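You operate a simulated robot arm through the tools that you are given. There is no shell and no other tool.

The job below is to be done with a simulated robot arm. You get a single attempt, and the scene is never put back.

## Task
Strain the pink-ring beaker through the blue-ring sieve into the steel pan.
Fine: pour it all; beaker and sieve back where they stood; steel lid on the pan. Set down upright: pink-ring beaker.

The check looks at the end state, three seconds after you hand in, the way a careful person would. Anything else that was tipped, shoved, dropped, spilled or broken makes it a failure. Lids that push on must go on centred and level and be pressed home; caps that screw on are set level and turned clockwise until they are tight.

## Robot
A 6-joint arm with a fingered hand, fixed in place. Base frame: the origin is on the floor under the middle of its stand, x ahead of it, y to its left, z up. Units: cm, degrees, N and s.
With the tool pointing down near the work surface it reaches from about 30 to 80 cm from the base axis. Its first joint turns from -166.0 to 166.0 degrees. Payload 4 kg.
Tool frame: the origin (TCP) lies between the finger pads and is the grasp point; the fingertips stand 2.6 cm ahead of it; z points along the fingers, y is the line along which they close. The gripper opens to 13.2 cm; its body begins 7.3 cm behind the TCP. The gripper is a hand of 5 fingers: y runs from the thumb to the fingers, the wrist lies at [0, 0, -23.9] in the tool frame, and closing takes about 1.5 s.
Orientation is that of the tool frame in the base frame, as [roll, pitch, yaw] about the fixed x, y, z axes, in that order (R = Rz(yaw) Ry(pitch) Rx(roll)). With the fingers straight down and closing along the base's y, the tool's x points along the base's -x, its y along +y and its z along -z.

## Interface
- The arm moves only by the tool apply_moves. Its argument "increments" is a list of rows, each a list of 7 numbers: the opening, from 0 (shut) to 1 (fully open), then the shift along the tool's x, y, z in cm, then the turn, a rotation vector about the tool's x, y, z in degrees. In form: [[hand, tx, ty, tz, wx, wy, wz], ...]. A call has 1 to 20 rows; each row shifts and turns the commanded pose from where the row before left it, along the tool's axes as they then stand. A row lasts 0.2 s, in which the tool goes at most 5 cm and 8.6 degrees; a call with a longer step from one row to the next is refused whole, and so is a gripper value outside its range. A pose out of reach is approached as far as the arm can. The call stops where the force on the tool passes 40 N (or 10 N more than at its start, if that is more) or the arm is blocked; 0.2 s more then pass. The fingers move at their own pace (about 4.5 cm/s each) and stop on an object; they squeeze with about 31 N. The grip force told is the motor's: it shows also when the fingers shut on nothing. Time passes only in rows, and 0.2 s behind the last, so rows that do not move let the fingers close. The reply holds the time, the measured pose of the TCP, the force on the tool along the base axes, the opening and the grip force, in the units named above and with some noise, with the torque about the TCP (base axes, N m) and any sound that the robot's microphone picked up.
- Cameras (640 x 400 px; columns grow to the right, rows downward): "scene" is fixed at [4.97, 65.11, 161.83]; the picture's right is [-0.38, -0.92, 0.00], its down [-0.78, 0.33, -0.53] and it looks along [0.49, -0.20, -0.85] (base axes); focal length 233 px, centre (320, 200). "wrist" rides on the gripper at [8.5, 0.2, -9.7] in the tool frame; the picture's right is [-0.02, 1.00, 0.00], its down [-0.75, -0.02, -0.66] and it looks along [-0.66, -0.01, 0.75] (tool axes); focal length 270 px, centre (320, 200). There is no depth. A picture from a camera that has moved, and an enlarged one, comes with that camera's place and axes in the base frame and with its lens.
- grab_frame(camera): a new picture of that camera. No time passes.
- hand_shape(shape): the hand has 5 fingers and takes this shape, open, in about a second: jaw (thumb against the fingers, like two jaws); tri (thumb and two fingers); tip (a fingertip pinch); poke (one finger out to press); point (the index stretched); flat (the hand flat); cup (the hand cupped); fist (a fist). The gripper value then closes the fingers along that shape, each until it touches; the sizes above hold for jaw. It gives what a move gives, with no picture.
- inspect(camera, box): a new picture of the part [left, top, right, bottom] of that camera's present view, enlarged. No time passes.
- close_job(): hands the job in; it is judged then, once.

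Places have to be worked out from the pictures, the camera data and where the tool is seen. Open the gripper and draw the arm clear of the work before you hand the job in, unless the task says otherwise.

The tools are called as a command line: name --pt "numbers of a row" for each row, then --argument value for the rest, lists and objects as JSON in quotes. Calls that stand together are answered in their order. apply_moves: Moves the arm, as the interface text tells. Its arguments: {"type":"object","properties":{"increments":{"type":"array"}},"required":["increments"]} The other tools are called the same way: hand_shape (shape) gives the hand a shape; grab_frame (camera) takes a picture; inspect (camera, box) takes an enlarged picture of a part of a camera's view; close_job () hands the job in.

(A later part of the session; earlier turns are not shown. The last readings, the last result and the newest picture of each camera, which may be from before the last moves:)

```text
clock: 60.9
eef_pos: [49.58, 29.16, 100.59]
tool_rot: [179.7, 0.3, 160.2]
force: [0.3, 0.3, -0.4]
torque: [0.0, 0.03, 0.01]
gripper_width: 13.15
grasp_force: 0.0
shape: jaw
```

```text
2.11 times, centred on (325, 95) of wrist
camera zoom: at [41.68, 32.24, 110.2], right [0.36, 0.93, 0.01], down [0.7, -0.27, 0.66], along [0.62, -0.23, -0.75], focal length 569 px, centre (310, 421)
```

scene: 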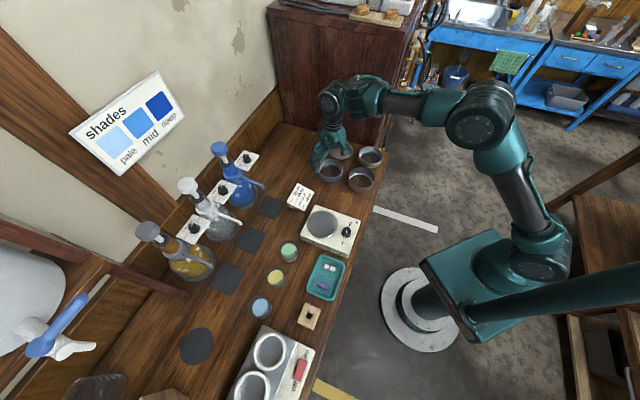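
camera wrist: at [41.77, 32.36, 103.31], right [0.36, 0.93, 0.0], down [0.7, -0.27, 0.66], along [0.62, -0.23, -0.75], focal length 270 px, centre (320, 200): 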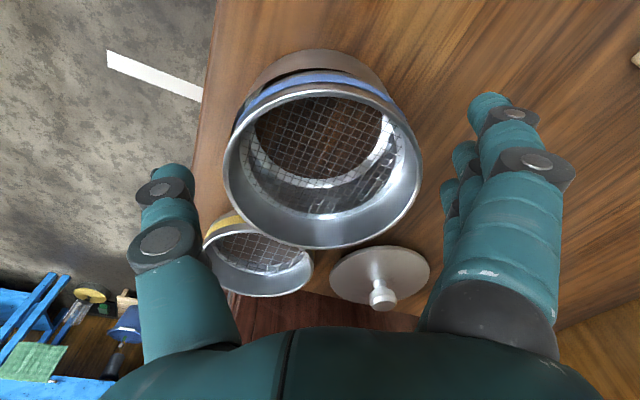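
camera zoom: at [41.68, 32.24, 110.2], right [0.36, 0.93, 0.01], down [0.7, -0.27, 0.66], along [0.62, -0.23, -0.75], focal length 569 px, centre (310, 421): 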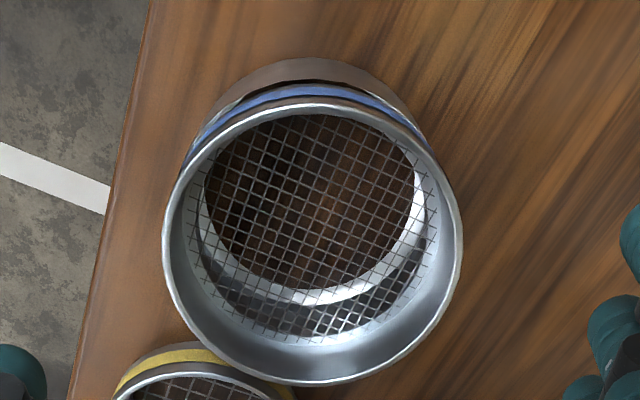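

The sieve looks level on the pan now. I zoom in further along the seam to be sure.

inspect --camera "scene" --box '[350, 174, 384, 194]'

inspect --camera "wrist" --box '[260, 10, 390, 80]'

```text
16.00 times, centred on (367, 184) of scene
camera zoom: at [4.97, 65.11, 161.83], right [-0.38, -0.92, 0.0], down [-0.78, 0.33, -0.53], along [0.49, -0.2, -0.85], focal length 3735 px, centre (-432, 456)
```

zoom: 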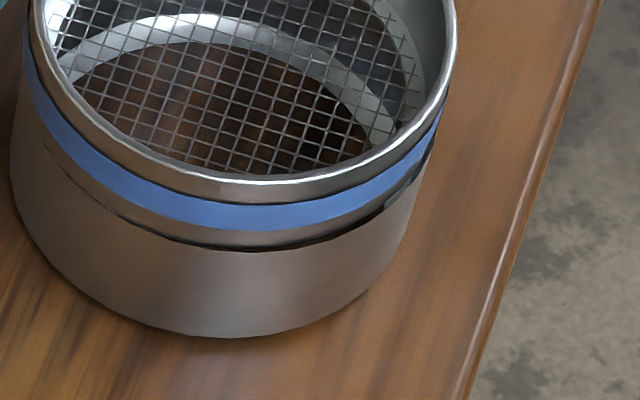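

```text
4.92 times, centred on (325, 45) of wrist
camera zoom: at [41.68, 32.24, 110.2], right [0.36, 0.93, 0.01], down [0.7, -0.27, 0.66], along [0.62, -0.23, -0.75], focal length 1331 px, centre (295, 963)
```

zoom: 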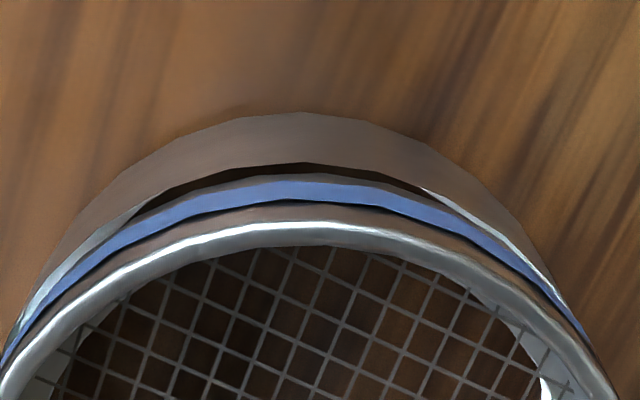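

The sieve is seated level on the pan. Next is the pink-ring beaker. I rise, move over toward the beakers and turn the hand, so that a later tilt brings the tool in from the side with its camera on top.

apply_moves --pt "1 0 0 -4 0 0 0" --pt "1 0 0 -4 0 0 0" --pt "1 0 0 -4 0 0 0" --pt "1 3.29 2.24 0 0 0 0" --pt "1 3.29 2.24 0 0 0 0" --pt "1 3.29 2.24 0 0 0 0" --pt "1 3.29 2.24 0 0 0 0" --pt "1 3.29 2.24 0 0 0 0" --pt "1 3.29 2.24 0 0 0 0" --pt "1 0 0 0 0 0 7.5" --pt "1 0 0 0 0 0 7.5" --pt "1 0 0 0 0 0 7.5" --pt "1 0 0 0 0 0 7.5" --pt "1 0 0 0 0 0 0"

grab_frame --camera "scene"

```text
clock: 63.9
eef_pos: [35.58, 48.4, 112.45]
tool_rot: [179.6, 0.1, 130.1]
force: [-0.3, 0.0, 0.2]
torque: [-0.03, 0.02, 0.02]
gripper_width: 13.17
grasp_force: 0.0
shape: jaw
```

```text
taken
```

scene: 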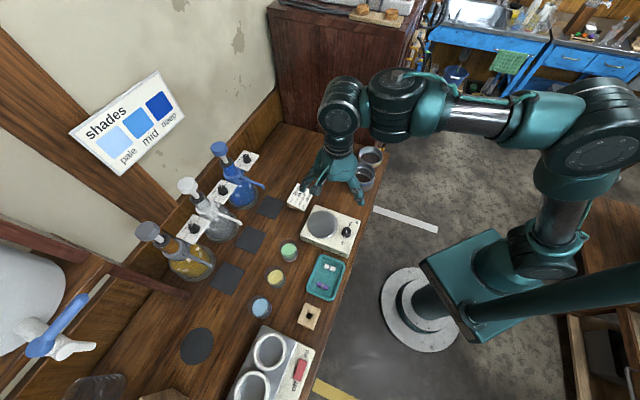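

Moving well, no flags. I finish the turn and then tilt the tool to point outward, 30° below horizontal, camera on top.

apply_moves --pt "1 0 0 0 0 0 7.5" --pt "1 0 0 0 0 0 7.5" --pt "1 0 0 0 0 0 7.5" --pt "1 0 0 0 0 0 7.5" --pt "1 0 0 0 0 7.5 0" --pt "1 0 0 0 0 7.5 0" --pt "1 0 0 0 0 7.5 0" --pt "1 0 0 0 0 7.5 0" --pt "1 0 0 0 0 7.5 0" --pt "1 0 0 0 0 7.5 0" --pt "1 0 0 0 0 7.5 0" --pt "1 0 0 0 0 7.5 0" --pt "1 0 0 0 0 0 0"

grab_frame --camera "wrist"

grab_frame --camera "scene"

```text
clock: 66.7
eef_pos: [35.43, 48.39, 112.47]
tool_rot: [179.2, -60.2, 100.9]
force: [-0.3, 0.0, 1.0]
torque: [0.01, 0.03, 0.0]
gripper_width: 13.17
grasp_force: 0.1
shape: jaw
```

```text
taken
camera wrist: at [36.39, 44.44, 124.67], right [0.99, 0.17, -0.01], down [0.15, -0.93, -0.33], along [-0.06, 0.32, -0.95], focal length 270 px, centre (320, 200)
```

wrist: 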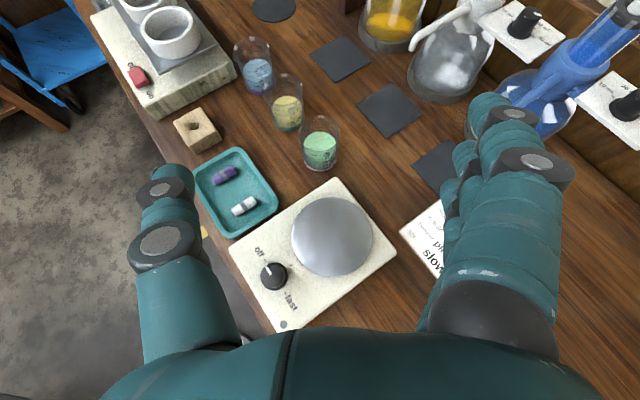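

```text
taken
```

scene: 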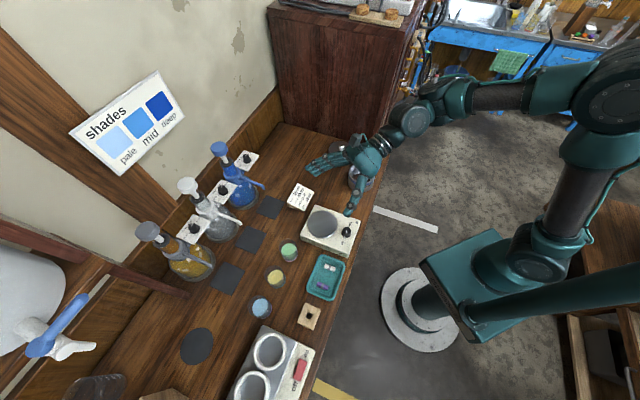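

The beakers are clearly visible. I enlarge to find the pink-ring beaker's position, height and rim.

inspect --camera "wrist" --box '[280, 90, 370, 190]'

inspect --camera "wrist" --box '[190, 20, 410, 340]'

inspect --camera "scene" --box '[255, 230, 315, 300]'

```text
4.00 times, centred on (325, 140) of wrist
camera zoom: at [36.39, 44.44, 124.67], right [0.99, 0.17, -0.01], down [0.15, -0.93, -0.33], along [-0.06, 0.32, -0.95], focal length 1081 px, centre (300, 440)
```

zoom: 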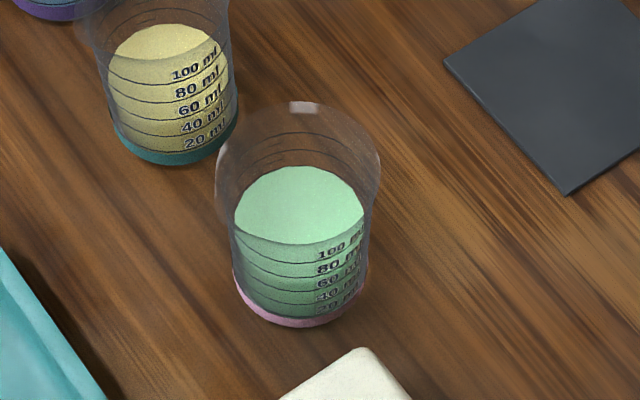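

```text
1.25 times, centred on (300, 180) of wrist
camera zoom: at [36.39, 44.44, 124.67], right [0.99, 0.17, -0.01], down [0.15, -0.93, -0.33], along [-0.06, 0.32, -0.95], focal length 338 px, centre (345, 225)
```

zoom: 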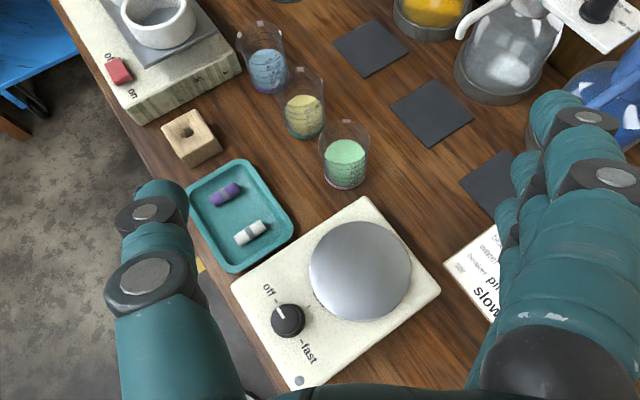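

```text
5.71 times, centred on (285, 265) of scene
camera zoom: at [4.97, 65.11, 161.83], right [-0.38, -0.92, 0.0], down [-0.78, 0.33, -0.53], along [0.49, -0.2, -0.85], focal length 1334 px, centre (520, -171)
```

zoom: 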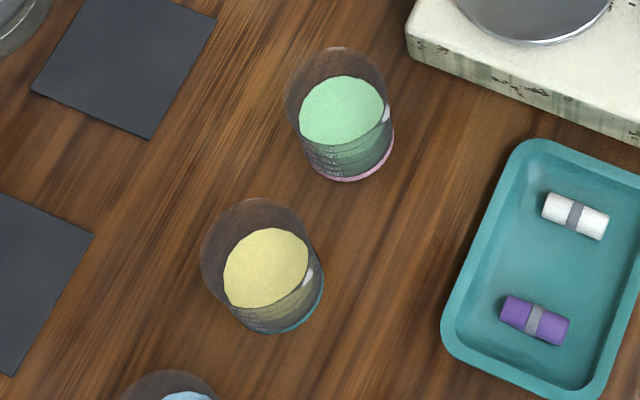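

The pink-ring beaker stands near (32.8, 64.2). It is about 5.4 cm wide and 7.5 cm tall (rim z≈94.1), with green content to about 100 ml. For a side grasp the four-finger jaw is too tall, so I try the three-finger shape in free air and see where the fingers lie.

hand_shape --shape "tri"

grab_frame --camera "wrist"

inspect --camera "scene" --box '[280, 90, 440, 230]'

```text
clock: 67.6
eef_pos: [35.47, 48.36, 112.48]
tool_rot: [179.2, -60.1, 100.9]
force: [0.3, -0.4, 0.5]
torque: [0.02, -0.04, 0.0]
gripper_width: 13.21
grasp_force: 0.1
shape: tri
```

```text
taken
camera wrist: at [36.38, 44.47, 124.67], right [0.99, 0.17, -0.01], down [0.15, -0.93, -0.32], along [-0.06, 0.32, -0.95], focal length 270 px, centre (320, 200)
```

wrist: 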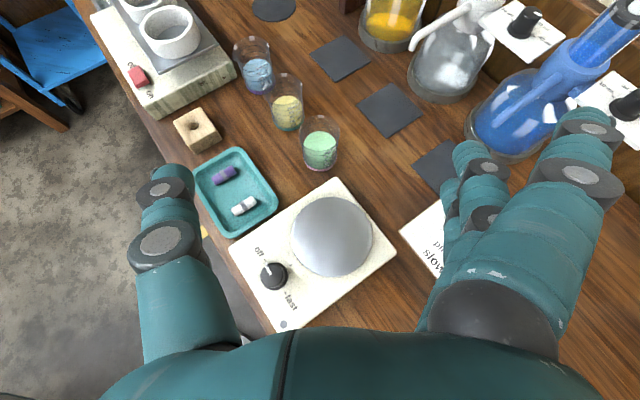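

```text
2.86 times, centred on (360, 160) of scene
camera zoom: at [4.97, 65.11, 161.83], right [-0.38, -0.92, 0.0], down [-0.78, 0.33, -0.53], along [0.49, -0.2, -0.85], focal length 667 px, centre (206, 314)
```

zoom: 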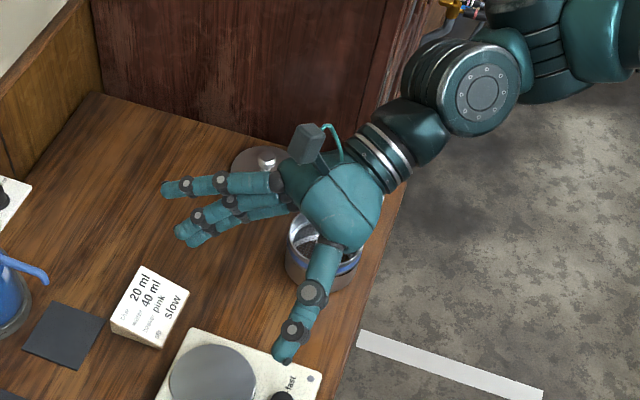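

In the three-finger shape, the thumb opposes the two middle fingers while the other two stay out of the way. That fits a top-down grasp of this beaker well. Before grasping, I test in free air whether the pouring pose over the sieve is reachable. First I turn the heading toward the pan and move there.

apply_moves --pt "1 0 0 0 -6.74 0 3.89" --pt "1 0 0 0 -6.74 0 3.89" --pt "1 0 0 0 -6.74 0 3.89" --pt "1 0 0 0 -6.74 0 3.89" --pt "1 0 0 0 -6.74 0 3.89" --pt "1 0 0 0 -6.74 0 3.89" --pt "1 0 0 0 -6.74 0 3.89" --pt "1 0 0 0 -6.74 0 3.89" --pt "1 0 0 0 -6.74 0 3.89" --pt "1 0 3.9 0.6 0 0 0" --pt "1 0 3.9 0.6 0 0 0" --pt "1 0 3.9 0.6 0 0 0" --pt "1 0 3.9 0.6 0 0 0" --pt "1 0 3.9 0.6 0 0 0" --pt "1 0 3.9 0.6 0 0 0" --pt "1 0 0 0 0 0 0"

grab_frame --camera "scene"

```text
clock: 71.0
eef_pos: [49.83, 29.9, 110.85]
tool_rot: [179.9, -60.4, 30.2]
force: [0.7, -0.2, -0.1]
torque: [-0.01, -0.01, 0.02]
gripper_width: 13.19
grasp_force: 0.1
shape: tri
```

```text
taken
```

scene: 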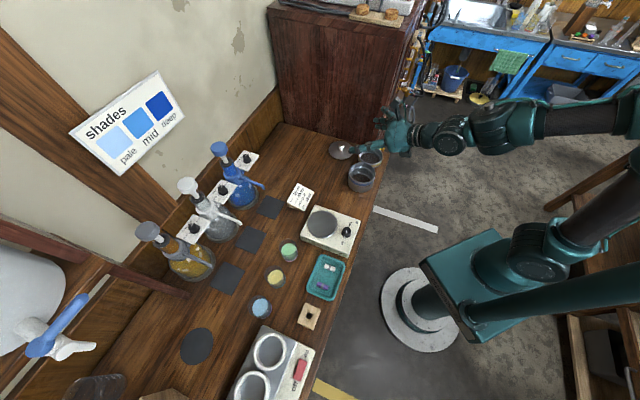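

No flags so far. I tilt the empty hand further, toward 120°, to test the pouring range at this place.

apply_moves --pt "1 0 0 0 0 7.5 0" --pt "1 0 0 0 0 7.5 0" --pt "1 0 0 0 0 7.5 0" --pt "1 0 0 0 0 7.5 0" --pt "1 0 0 0 0 7.5 0" --pt "1 0 0 0 0 7.5 0" --pt "1 0 0 0 0 7.5 0" --pt "1 0 0 0 0 7.5 0" --pt "1 0 0 0 0 0 0"

grab_frame --camera "scene"

grab_frame --camera "wrist"

```text
clock: 73.0
eef_pos: [49.98, 29.66, 110.8]
tool_rot: [0.1, -67.0, -150.0]
force: [0.5, 0.1, 0.9]
torque: [-0.01, -0.01, 0.02]
gripper_width: 13.18
grasp_force: 0.0
shape: tri
out of reach, approached as far as the arm can: row 5, 6
```

```text
taken
```

scene: 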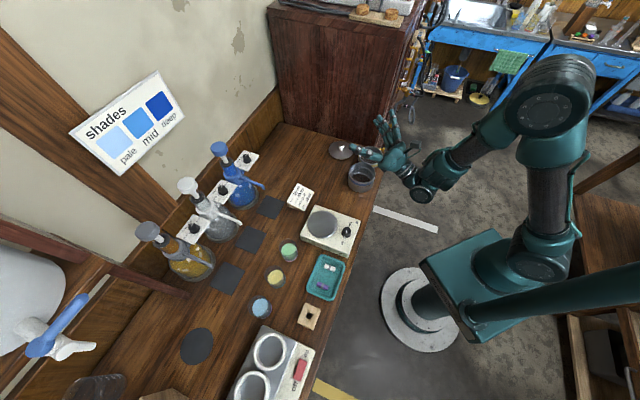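

```text
taken
camera wrist: at [39.54, 23.64, 114.76], right [0.51, -0.86, -0.02], down [-0.28, -0.14, -0.95], along [0.82, 0.49, -0.31], focal length 270 px, centre (320, 200)
```

wrist: 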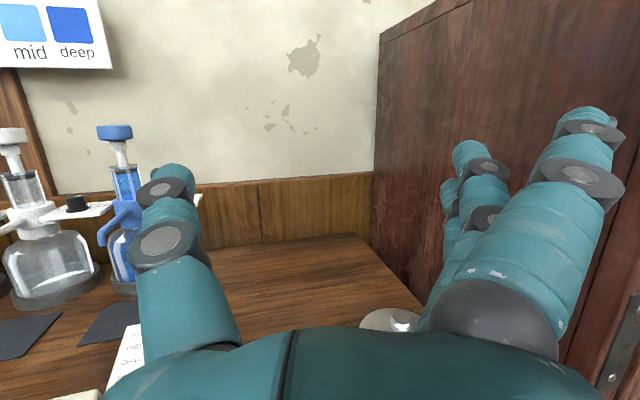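

It reached a 113° tilt, with two flagged rows on the way. I tilt back and check whether the arm returns to the same posture without trouble.

apply_moves --pt "1 0 0 0 0 -7.5 0" --pt "1 0 0 0 0 -7.5 0" --pt "1 0 0 0 0 -7.5 0" --pt "1 0 0 0 0 -7.5 0" --pt "1 0 0 0 0 -7.5 0" --pt "1 0 0 0 0 -7.5 0" --pt "1 0 0 0 0 -7.5 0" --pt "1 0 0 0 0 0 0"

grab_frame --camera "scene"

```text
clock: 74.8
eef_pos: [50.48, 30.59, 104.76]
tool_rot: [171.9, -87.9, 38.7]
force: [0.2, 0.5, -0.3]
torque: [0.01, -0.02, 0.01]
gripper_width: 13.19
grasp_force: 0.1
shape: tri
out of reach, approached as far as the arm can: row 3, 4, 5, 6, 7
```

```text
taken
```

scene: 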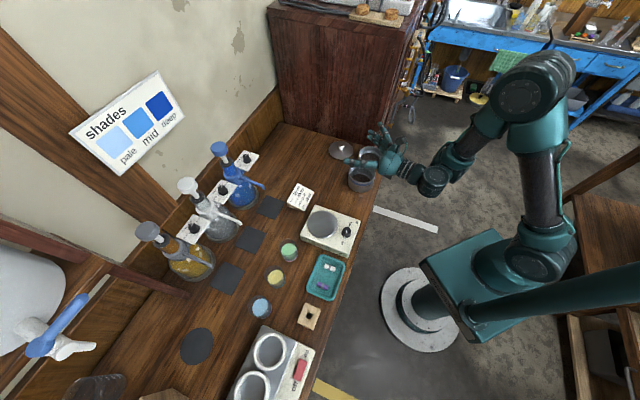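

The barrier is the arm's minimum fold: with a radial heading the wrist comes too close to the shoulder. A heading turned about 50° sideways keeps the wrist farther out. I first move up and outward to free the arm, then level the hand's roll.

apply_moves --pt "1 3 0 2 0 0 0" --pt "1 3 0 3 0 0 0" --pt "1 0 0 3 0 0 0" --pt "1 0 0 0 0 -7 0" --pt "1 0 0 0 0 -7 0" --pt "1 0 0 0 0 -7 0" --pt "1 0 0 0 0 -7 0" --pt "1 0 0 0 0 0 0"

grab_frame --camera "scene"

```text
clock: 76.6
eef_pos: [51.18, 30.28, 99.48]
tool_rot: [177.8, -82.5, 32.9]
force: [0.1, -0.5, -0.9]
torque: [-0.02, 0.0, 0.0]
gripper_width: 13.2
grasp_force: 0.0
shape: tri
out of reach, approached as far as the arm can: row 1, 2, 3, 4, 5, 6, 7
```

```text
taken
```

scene: 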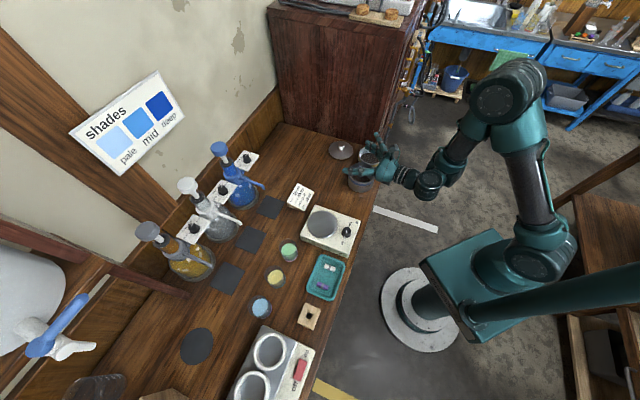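

All rows were flagged and the hand sank to z≈99.5, so I must be careful here. I zoom in on the arm to understand its present configuration before any further move.

inspect --camera "scene" --box '[330, 40, 610, 300]'

inspect --camera "scene" --box '[330, 120, 460, 210]'

grab_frame --camera "wrist"

```text
1.54 times, centred on (470, 170) of scene
camera zoom: at [4.97, 65.11, 161.83], right [-0.38, -0.92, 0.0], down [-0.78, 0.33, -0.53], along [0.49, -0.2, -0.85], focal length 359 px, centre (89, 246)
```

zoom: 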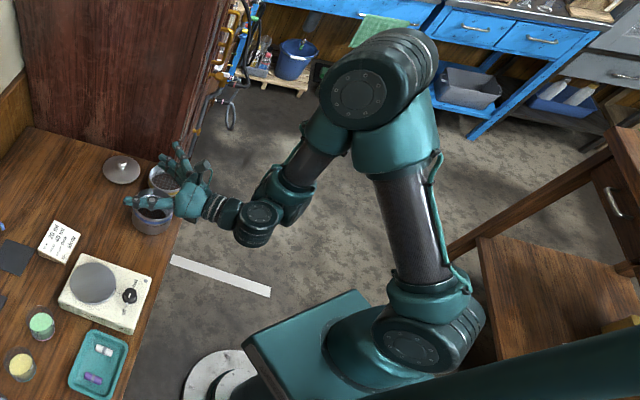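

```text
4.44 times, centred on (395, 165) of scene
camera zoom: at [4.97, 65.11, 161.83], right [-0.38, -0.92, 0.0], down [-0.78, 0.33, -0.53], along [0.49, -0.2, -0.85], focal length 1038 px, centre (-13, 356)
```

zoom: 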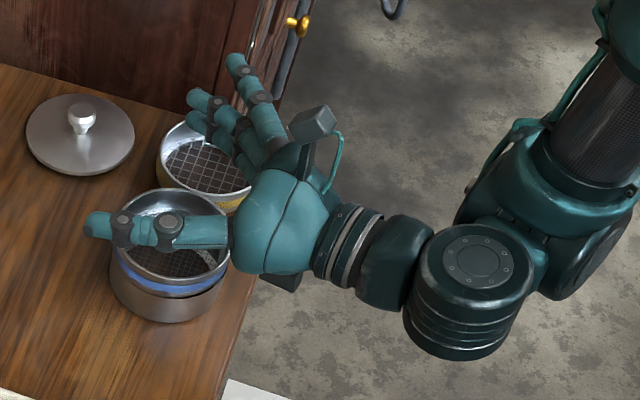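

```text
taken
camera wrist: at [44.0, 25.95, 109.1], right [0.51, -0.86, -0.02], down [-0.65, -0.37, -0.66], along [0.56, 0.35, -0.75], focal length 270 px, centre (320, 200)
```

wrist: 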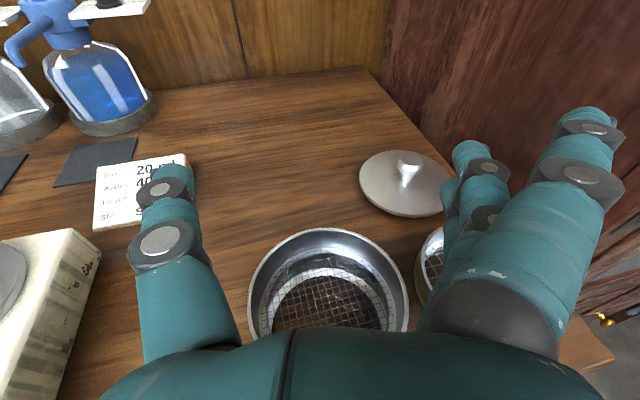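

The wrist looks sound (wrist-2 cap on top, same branch as before). I test a single small move straight up to see how the arm responds from here.

apply_moves --pt "1 1.5 0 0 0 0 0" --pt "1 0 0 0 0 0 0"

```text
clock: 77.2
eef_pos: [51.28, 30.1, 99.86]
tool_rot: [177.6, -82.9, 33.0]
force: [0.1, -0.3, -0.4]
torque: [0.02, -0.01, -0.02]
gripper_width: 13.19
grasp_force: 0.1
shape: tri
out of reach, approached as far as the arm can: row 1
```

Upward is limited here. I test outward and then a sideways heading change, one small step each.

apply_moves --pt "1 0 0 1.5 0 0 0" --pt "1 0 0 0 0 0 0"

apply_moves --pt "1 0 0 0 0 5 0" --pt "1 0 0 0 0 0 0"

```text
clock: 77.8
eef_pos: [51.87, 30.58, 98.95]
tool_rot: [177.7, -82.8, 33.1]
force: [-0.2, -0.8, 0.6]
torque: [-0.04, -0.01, 0.03]
gripper_width: 13.19
grasp_force: 0.1
shape: tri
out of reach, approached as far as the arm can: row 1
```

```text
clock: 78.4
eef_pos: [50.77, 31.57, 96.9]
tool_rot: [176.7, -82.2, 34.7]
force: [0.6, -0.2, -0.3]
torque: [-0.01, 0.02, 0.0]
gripper_width: 13.17
grasp_force: 0.0
shape: tri
out of reach, approached as far as the arm can: row 1
```

Tilting up is blocked and each attempt sinks a little, so I stop that. I try the opposite, a small tilt down together with an upward shift.

apply_moves --pt "1 1.0 0 0 0 -4 0" --pt "1 0 0 0 0 0 0"

```text
clock: 79.0
eef_pos: [51.12, 31.25, 98.19]
tool_rot: [177.5, -82.5, 33.7]
force: [-0.3, 0.1, 0.1]
torque: [0.03, -0.02, -0.02]
gripper_width: 13.19
grasp_force: 0.1
shape: tri
out of reach, approached as far as the arm can: row 1
```

It rose slightly. I test retracting along the tool axis, away from the sieve.

apply_moves --pt "1 0 0 -2 0 0 0" --pt "1 0 0 0 0 0 0"

```text
clock: 79.6
eef_pos: [49.69, 30.6, 98.23]
tool_rot: [177.4, -83.3, 33.6]
force: [-0.1, -0.7, -0.7]
torque: [0.01, 0.02, 0.0]
gripper_width: 13.18
grasp_force: 0.0
shape: tri
out of reach, approached as far as the arm can: row 1
```

Tilt seems locked both ways, while motion along one line is possible. I test a pure roll about the tool axis and then a heading change, small steps, to find a free direction.

apply_moves --pt "1 0 0 0 -5 0 0" --pt "1 0 0 0 0 0 0"

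apply_moves --pt "1 0 0 0 0 -6 0" --pt "1 0 0 0 0 -6 0" --pt "1 0 0 0 0 -6 0" --pt "1 0 0 0 0 0 0"

```text
clock: 80.2
eef_pos: [50.12, 30.8, 98.18]
tool_rot: [172.4, -83.5, 33.4]
force: [0.3, 0.2, 0.1]
torque: [0.02, 0.0, -0.01]
gripper_width: 13.2
grasp_force: 0.1
shape: tri
out of reach, approached as far as the arm can: row 1
```

```text
clock: 81.2
eef_pos: [50.38, 30.94, 97.36]
tool_rot: [174.6, -81.0, 31.2]
force: [-0.6, 0.8, -0.1]
torque: [0.0, -0.03, -0.01]
gripper_width: 13.2
grasp_force: 0.1
shape: tri
out of reach, approached as far as the arm can: row 1, 2, 3
```

The hand has sunk to 97.4, close to the sieve, so I go up first. Up-and-inward was the direction that worked, so I command that.

apply_moves --pt "1 2 0 -2 0 0 0" --pt "1 2 0 -2 0 0 0" --pt "1 0 0 0 0 0 0"

inspect --camera "scene" --box '[330, 40, 610, 300]'

```text
clock: 82.0
eef_pos: [50.25, 31.06, 97.3]
tool_rot: [174.6, -81.1, 31.1]
force: [0.5, -0.5, -0.3]
torque: [0.0, -0.01, 0.03]
gripper_width: 13.18
grasp_force: 0.0
shape: tri
out of reach, approached as far as the arm can: row 1, 2
```

```text
1.54 times, centred on (470, 170) of scene
camera zoom: at [4.97, 65.11, 161.83], right [-0.38, -0.92, 0.0], down [-0.78, 0.33, -0.53], along [0.49, -0.2, -0.85], focal length 359 px, centre (89, 246)
```

zoom: 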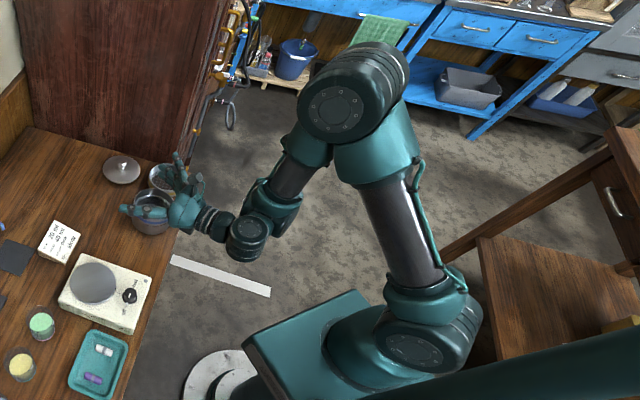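

No response to that. I test a pure roll about the tool's own axis, to see whether the last joint is what is at its limit.

apply_moves --pt "1 0 0 0 0 0 8" --pt "1 0 0 0 0 0 0"

apply_moves --pt "1 1.5 0 0 0 0 0" --pt "1 0 0 0 0 0 0"

```text
clock: 82.6
eef_pos: [50.41, 31.01, 97.3]
tool_rot: [-141.4, -78.7, -13.4]
force: [0.3, -0.1, 0.3]
torque: [0.03, 0.0, -0.01]
gripper_width: 13.18
grasp_force: 0.1
shape: tri
```

```text
clock: 83.2
eef_pos: [50.63, 30.81, 97.94]
tool_rot: [-139.8, -78.9, -14.8]
force: [-0.5, 0.3, -0.4]
torque: [0.0, -0.01, -0.01]
gripper_width: 13.19
grasp_force: 0.1
shape: tri
out of reach, approached as far as the arm can: row 1
```

Roll is free, so the last joint is fine. I undo that roll and turn the heading away from radial (counter-clockwise seen from above), which should move the wrist farther from the shoulder and free the arm.

apply_moves --pt "1 0 0 0 0 0 -8" --pt "1 0 0 0 7 0 0" --pt "1 0 0 0 7 0 0" --pt "1 0 0 0 0 0 0"

```text
clock: 84.2
eef_pos: [50.38, 30.76, 98.07]
tool_rot: [-171.9, -80.7, 31.8]
force: [0.1, 0.3, 0.2]
torque: [-0.01, 0.0, -0.01]
gripper_width: 13.21
grasp_force: 0.0
shape: tri
```

That worked without flags. I continue turning the heading and rise a little.

apply_moves --pt "1 0 0 0 7 0 0" --pt "1 0 0 0 7 0 0" --pt "1 0 0 0 7 0 0" --pt "1 1 0 0 7 0 0" --pt "1 2 0 0 0 0 0" --pt "1 2 0 0 0 0 0" --pt "1 0 0 0 0 0 0"

grab_frame --camera "scene"

```text
clock: 85.8
eef_pos: [51.38, 31.02, 102.94]
tool_rot: [-143.4, -81.1, 31.3]
force: [-0.8, 0.2, -0.4]
torque: [0.01, 0.0, 0.0]
gripper_width: 13.19
grasp_force: 0.0
shape: tri
```

```text
taken
```

scene: 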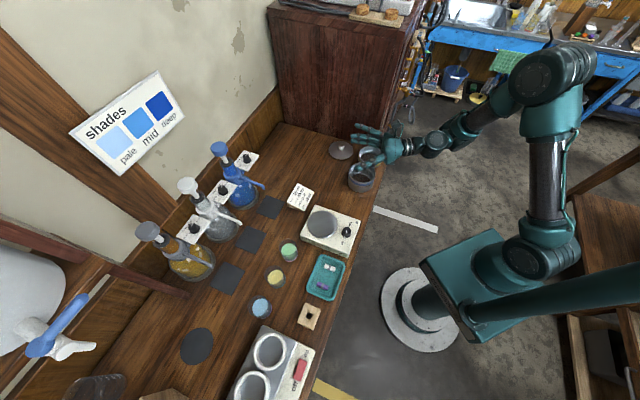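

Free again: off-radial headings keep the arm clear of its fold limit. I now test tilting up beyond 110° at this heading, to validate the pouring pose.

apply_moves --pt "1 1 0 0 5 0 0" --pt "1 1 0 0 5 0 0" --pt "1 0 0 0 0 7.5 0" --pt "1 0 0 0 0 7.5 0" --pt "1 0 0 0 0 7.5 0" --pt "1 0 0 0 0 7.5 0" --pt "1 0 0 0 0 0 0"

grab_frame --camera "scene"

```text
clock: 87.4
eef_pos: [51.52, 31.44, 104.94]
tool_rot: [-112.0, -83.0, 9.5]
force: [0.1, -1.6, 0.1]
torque: [0.03, -0.01, 0.02]
gripper_width: 13.18
grasp_force: 0.0
shape: tri
out of reach, approached as far as the arm can: row 3, 4, 5, 6
```

```text
taken
```

scene: 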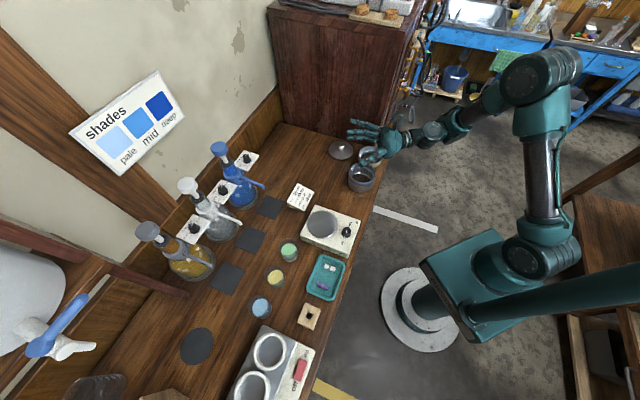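

Tilting above horizontal is not available, so pouring must come from rolling about the tool axis, which is free. The plan is a side grasp with the tool 30° below horizontal, then a roll of up to 180°. I level the roll and tilt back to 60°.

apply_moves --pt "1 0.5 0 0 0 0 -6.5" --pt "1 1 0 0 0 -6.9 0" --pt "1 1 0 0 0 -6.9 0" --pt "1 1 0 0 0 -6.8 0" --pt "1 1 0 0 0 -6.8 0" --pt "1 0 0 0 0 0 0"

grab_frame --camera "scene"

```text
clock: 88.8
eef_pos: [51.67, 32.23, 109.25]
tool_rot: [-180.0, -59.9, 77.8]
force: [0.0, -0.7, -0.1]
torque: [0.01, 0.0, 0.01]
gripper_width: 13.18
grasp_force: 0.0
shape: tri
```

```text
taken
```

scene: 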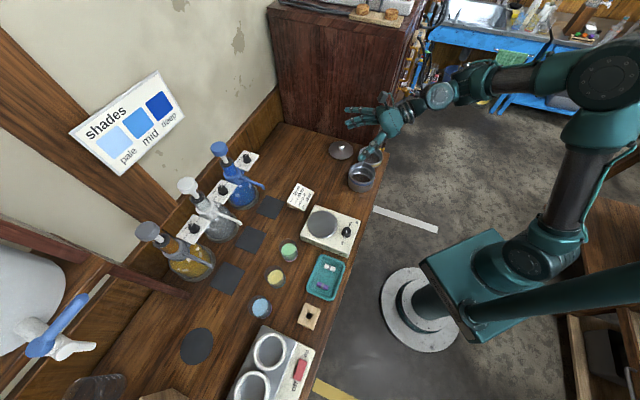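

The arm is back in good order at tilt 60°, heading 78°, with no flags. I now test the full roll in the air (thumb side going down) to make sure the last joint allows about 170°.

apply_moves --pt "1 0 0 0 0 0 -8.5" --pt "1 0 0 0 0 0 -8.5" --pt "1 0 0 0 0 0 -8.5" --pt "1 0 0 0 0 0 -8.5" --pt "1 0 0 0 0 0 -8.5" --pt "1 0 0 0 0 0 -8.5" --pt "1 0 0 0 0 0 -8.5" --pt "1 0 0 0 0 0 -8.5" --pt "1 0 0 0 0 0 -8.5" --pt "1 0 0 0 0 0 -8.5" --pt "1 0 0 0 0 0 -8.5" --pt "1 0 0 0 0 0 -8.5" --pt "1 0 0 0 0 0 -8.5" --pt "1 0 0 0 0 0 -8.5" --pt "1 0 0 0 0 0 -8.5" --pt "1 0 0 0 0 0 -8.5" --pt "1 0 0 0 0 0 -8.5" --pt "1 0 0 0 0 0 -8.5" --pt "1 0 0 0 0 0 -8.5" --pt "1 0 0 0 0 0 0"

inspect --camera "scene" --box '[330, 80, 460, 210]'

grab_frame --camera "wrist"

```text
clock: 93.0
eef_pos: [51.72, 32.14, 109.15]
tool_rot: [151.4, 55.3, -135.9]
force: [0.9, 0.0, 0.5]
torque: [0.0, -0.03, 0.0]
gripper_width: 13.17
grasp_force: 0.0
shape: tri
```

```text
3.08 times, centred on (395, 145) of scene
camera zoom: at [4.97, 65.11, 161.83], right [-0.38, -0.92, 0.0], down [-0.78, 0.33, -0.53], along [0.49, -0.2, -0.85], focal length 718 px, centre (89, 369)
```

zoom: 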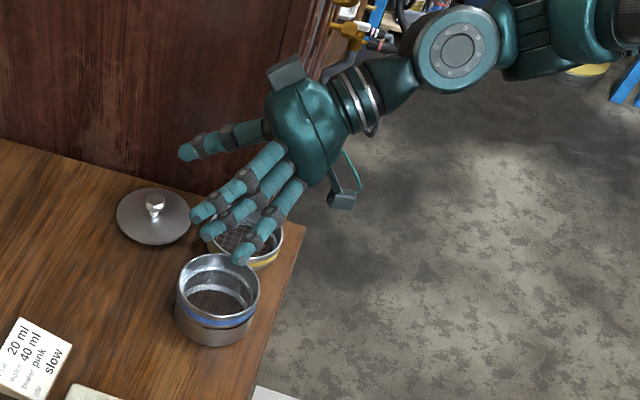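

```text
taken
camera wrist: at [46.43, 20.9, 107.25], right [-0.89, 0.36, 0.29], down [0.2, -0.26, 0.94], along [0.42, 0.89, 0.16], focal length 270 px, centre (320, 200)
```

wrist: 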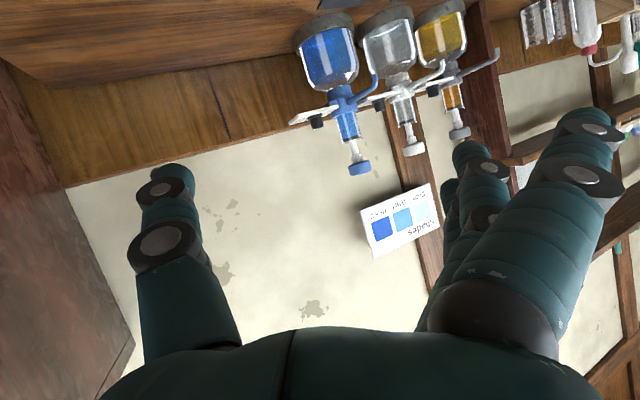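

The roll works over 160° without flags. There is a second box on the hand's underside, so I'll grasp with a steeper 45° tilt to keep it above the stirrer. I roll back upright now.

apply_moves --pt "1 0 0 0 0 0 8.5" --pt "1 0 0 0 0 0 8.5" --pt "1 0 0 0 0 0 8.5" --pt "1 0 0 0 0 0 8.5" --pt "1 0 0 0 0 0 8.5" --pt "1 0 0 0 0 0 8.5" --pt "1 0 0 0 0 0 8.5" --pt "1 0 0 0 0 0 8.5" --pt "1 0 0 0 0 0 8.5" --pt "1 0 0 0 0 0 8.5" --pt "1 0 0 0 0 0 8.5" --pt "1 0 0 0 0 0 8.5" --pt "1 0 0 0 0 0 8.5" --pt "1 0 0 0 0 0 8.5" --pt "1 0 0 0 0 0 8.5" --pt "1 0 0 0 0 0 8.5" --pt "1 0 0 0 0 0 8.5" --pt "1 0 0 0 0 0 8.5" --pt "1 0 0 0 0 0 8.5" --pt "1 0 0 0 0 0 0"

```text
clock: 97.2
eef_pos: [51.74, 32.33, 109.34]
tool_rot: [-179.8, -60.0, 77.5]
force: [-0.2, -0.8, -0.8]
torque: [-0.02, 0.01, -0.02]
gripper_width: 13.19
grasp_force: 0.0
shape: tri
```

Upright again. I tilt to 45°, move over toward the beaker and turn the heading to 100°, staying at z≈106.

apply_moves --pt "1 0 0 0 0 -7.5 0" --pt "1 0 0 0 0 -7.5 0" --pt "1 1.79 -3.27 2.46 0 0 0" --pt "1 1.79 -3.27 2.46 0 0 0" --pt "1 1.79 -3.27 2.46 0 0 0" --pt "1 1.79 -3.27 2.46 0 0 0" --pt "1 1.79 -3.27 2.46 0 0 0" --pt "1 1.79 -3.27 2.46 0 0 0" --pt "1 1.79 -3.27 2.46 0 0 0" --pt "1 0 0 0 5.3 0 -5.3" --pt "1 0 0 0 5.3 0 -5.3" --pt "1 0 0 0 5.3 0 -5.3" --pt "1 0 0 0 0 0 0"

grab_frame --camera "wrist"

grab_frame --camera "scene"

```text
clock: 100.0
eef_pos: [33.8, 57.62, 105.91]
tool_rot: [-180.0, -45.0, 100.3]
force: [0.9, 0.0, 0.4]
torque: [0.03, 0.02, 0.05]
gripper_width: 13.19
grasp_force: 0.1
shape: tri
```

```text
taken
camera wrist: at [34.3, 56.97, 118.76], right [0.99, 0.16, -0.01], down [0.16, -0.98, -0.07], along [-0.03, 0.06, -1.0], focal length 270 px, centre (320, 200)
```

wrist: 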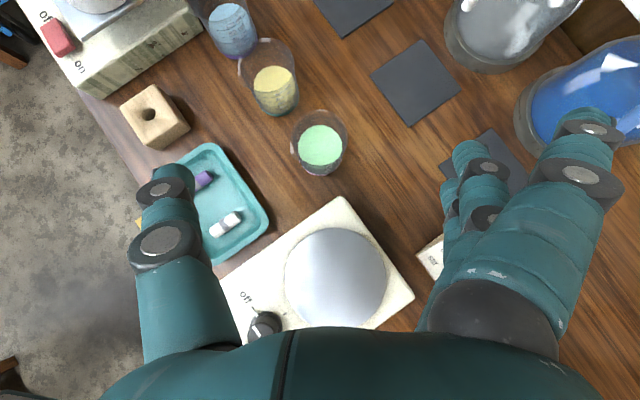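

```text
taken
```

scene: 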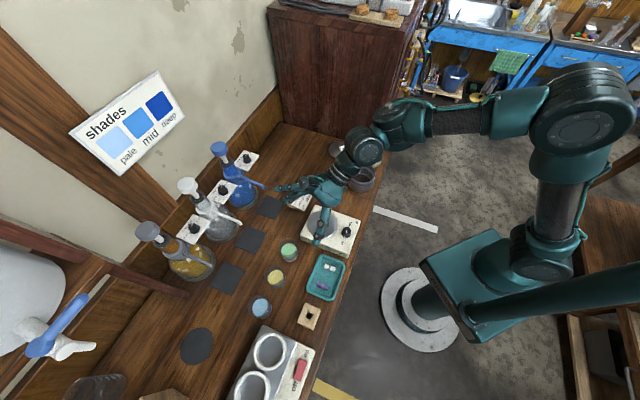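

The wrist camera now looks almost straight down. I enlarge the pink-ring beaker for an exact position.

inspect --camera "wrist" --box '[270, 90, 370, 190]'

inspect --camera "wrist" --box '[220, 20, 440, 340]'

```text
4.00 times, centred on (320, 140) of wrist
camera zoom: at [34.3, 56.97, 118.76], right [0.99, 0.16, -0.01], down [0.16, -0.98, -0.07], along [-0.03, 0.06, -1.0], focal length 1081 px, centre (320, 440)
```

zoom: 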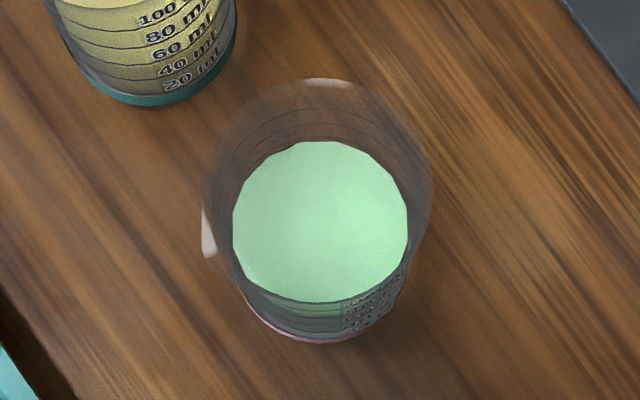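

```text
1.25 times, centred on (330, 180) of wrist
camera zoom: at [34.3, 56.97, 118.76], right [0.99, 0.16, -0.01], down [0.16, -0.98, -0.07], along [-0.03, 0.06, -1.0], focal length 338 px, centre (308, 225)
```

zoom: 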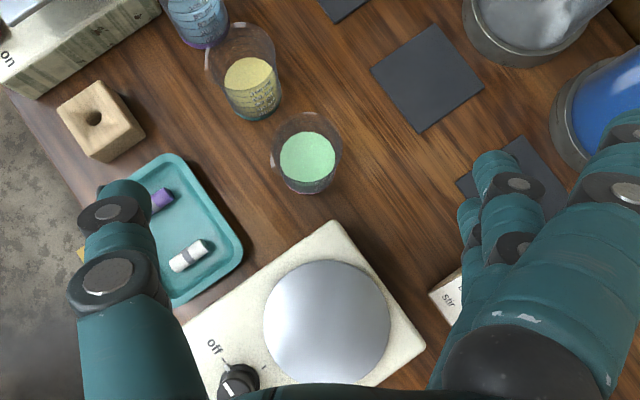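

The beaker axis is at (32.55, 64.2), with its rim at about 94.1. I lower to the approach point behind it, with the hand open.

apply_moves --pt "1 -2.8 0 2.8 0 0 0" --pt "1 -2.8 0 2.8 0 0 0" --pt "1 0 0 0 0 0 0"

grab_frame --camera "wrist"

inspect --camera "scene" --box '[260, 160, 390, 300]'

```text
clock: 100.8
eef_pos: [33.95, 57.59, 97.83]
tool_rot: [179.9, -45.0, 100.2]
force: [-0.9, -1.1, -0.1]
torque: [-0.01, -0.01, -0.01]
gripper_width: 13.18
grasp_force: 0.1
shape: tri
```

```text
taken
camera wrist: at [34.34, 56.92, 110.75], right [0.99, 0.16, -0.01], down [0.16, -0.98, -0.07], along [-0.02, 0.06, -1.0], focal length 270 px, centre (320, 200)
```

wrist: 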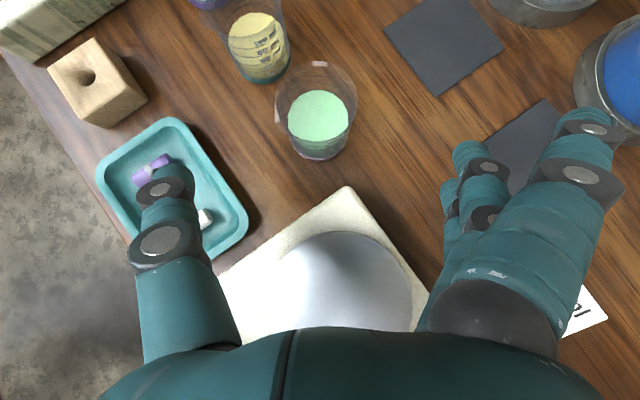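

```text
2.86 times, centred on (325, 230) of scene
camera zoom: at [4.97, 65.11, 161.83], right [-0.38, -0.92, 0.0], down [-0.78, 0.33, -0.53], along [0.49, -0.2, -0.85], focal length 667 px, centre (306, 114)
```

zoom: 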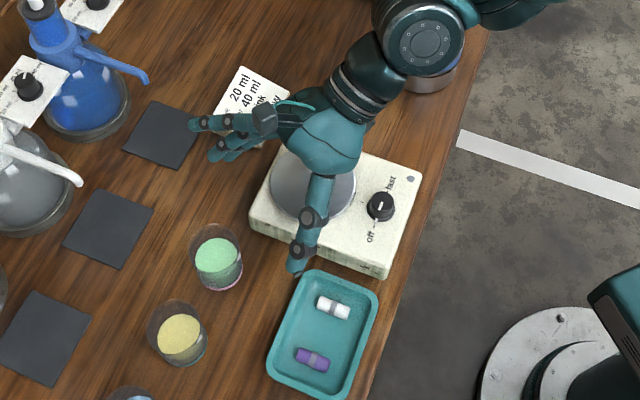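

Everything is clear. I advance along the tool axis so the beaker comes between the thumb and the two fingers.

apply_moves --pt "1 0.05 -0.04 2.0 0 0 0" --pt "1 0.05 -0.04 2.0 0 0 0" --pt "1 0.05 -0.05 2.0 0 0 0" --pt "1 0 0 0 0 0 0"

grab_frame --camera "wrist"

inspect --camera "scene" --box '[250, 190, 350, 290]'

```text
clock: 101.8
eef_pos: [32.88, 61.89, 93.9]
tool_rot: [-180.0, -45.0, 100.2]
force: [0.4, -0.7, -0.8]
torque: [-0.01, 0.02, -0.01]
gripper_width: 13.2
grasp_force: 0.1
shape: tri
```

```text
taken
camera wrist: at [33.37, 61.22, 106.7], right [0.99, 0.16, -0.01], down [0.16, -0.98, -0.07], along [-0.03, 0.06, -1.0], focal length 270 px, centre (320, 200)
```

wrist: 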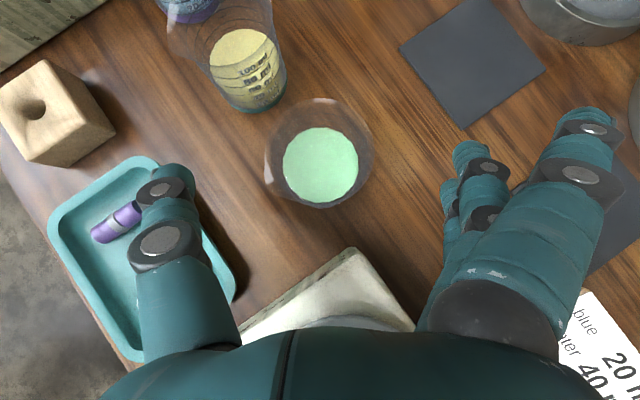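

```text
4.00 times, centred on (300, 240) of scene
camera zoom: at [4.97, 65.11, 161.83], right [-0.38, -0.92, 0.0], down [-0.78, 0.33, -0.53], along [0.49, -0.2, -0.85], focal length 934 px, centre (400, 40)
```

zoom: 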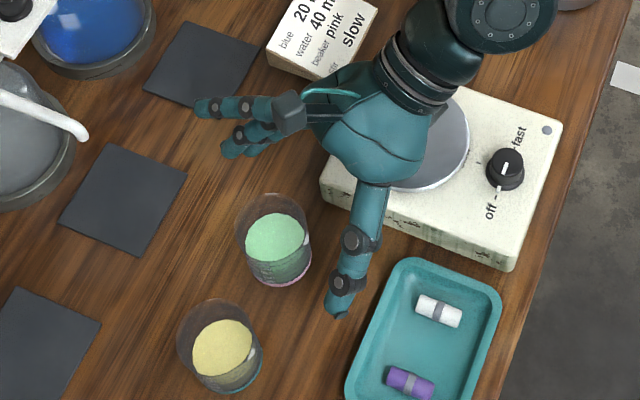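

The beaker lies well centred between thumb and fingers. I go the last 2.2 cm forward and down and check again before closing.

apply_moves --pt "1 0 0.08 1.1 0 0 0" --pt "1 0 0.08 1.1 0 0 0" --pt "1 0 0 0 0 0 0"

grab_frame --camera "wrist"

inspect --camera "scene" --box '[250, 190, 350, 290]'

```text
clock: 102.6
eef_pos: [32.81, 63.46, 92.41]
tool_rot: [-180.0, -45.0, 100.1]
force: [0.8, 0.1, 0.3]
torque: [0.02, 0.03, -0.01]
gripper_width: 13.17
grasp_force: 0.0
shape: tri
```

```text
taken
camera wrist: at [33.23, 62.8, 105.22], right [0.99, 0.16, -0.01], down [0.16, -0.98, -0.07], along [-0.02, 0.06, -1.0], focal length 270 px, centre (320, 200)
```

wrist: 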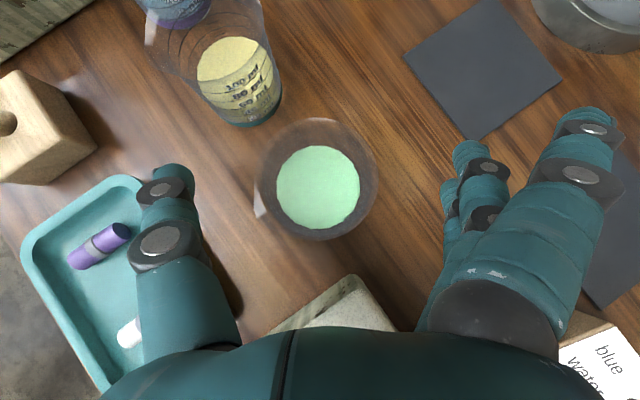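

```text
4.00 times, centred on (300, 240) of scene
camera zoom: at [4.97, 65.11, 161.83], right [-0.38, -0.92, 0.0], down [-0.78, 0.33, -0.53], along [0.49, -0.2, -0.85], focal length 934 px, centre (400, 40)
```

zoom: 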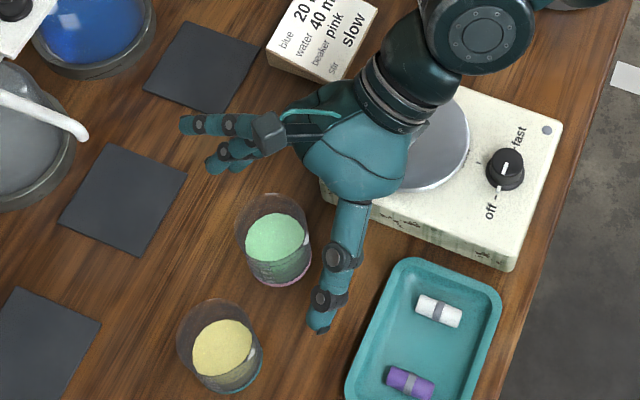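

Centred within 0.2 cm. I close the three-finger grip gradually on the beaker.

apply_moves --pt "0.8 0 0 0 0 0 0" --pt "0.65 0 0 0 0 0 0" --pt "0.55 0 0 0 0 0 0" --pt "0.47 0 0 0 0 0 0" --pt "0.4 0 0 0 0 0 0" --pt "0.33 0 0 0 0 0 0" --pt "0.3 0 0 0 0 0 0" --pt "0.3 0 0 0 0 0 0" --pt "0.3 0 0 0 0 0 0"

grab_frame --camera "wrist"

inspect --camera "scene" --box '[250, 190, 350, 290]'

```text
clock: 104.6
eef_pos: [32.89, 63.46, 92.22]
tool_rot: [180.0, -45.0, 100.2]
force: [-0.4, -0.8, 0.0]
torque: [-0.06, -0.02, 0.01]
gripper_width: 4.4
grasp_force: 31.1
shape: tri
```

```text
taken
camera wrist: at [33.23, 62.79, 105.21], right [0.99, 0.16, -0.01], down [0.16, -0.98, -0.07], along [-0.03, 0.06, -1.0], focal length 270 px, centre (320, 200)
```

wrist: 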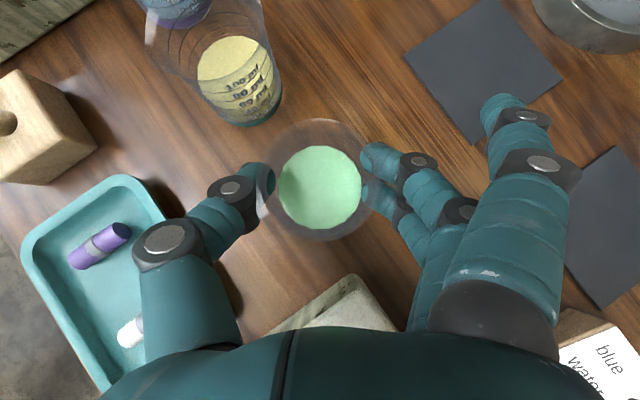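

```text
4.00 times, centred on (300, 240) of scene
camera zoom: at [4.97, 65.11, 161.83], right [-0.38, -0.92, 0.0], down [-0.78, 0.33, -0.53], along [0.49, -0.2, -0.85], focal length 934 px, centre (400, 40)
```

zoom: 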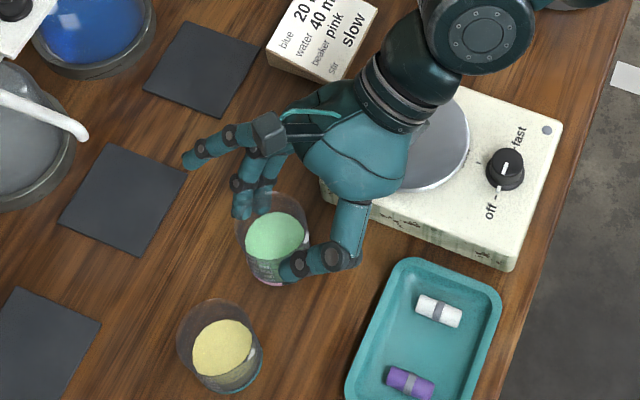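

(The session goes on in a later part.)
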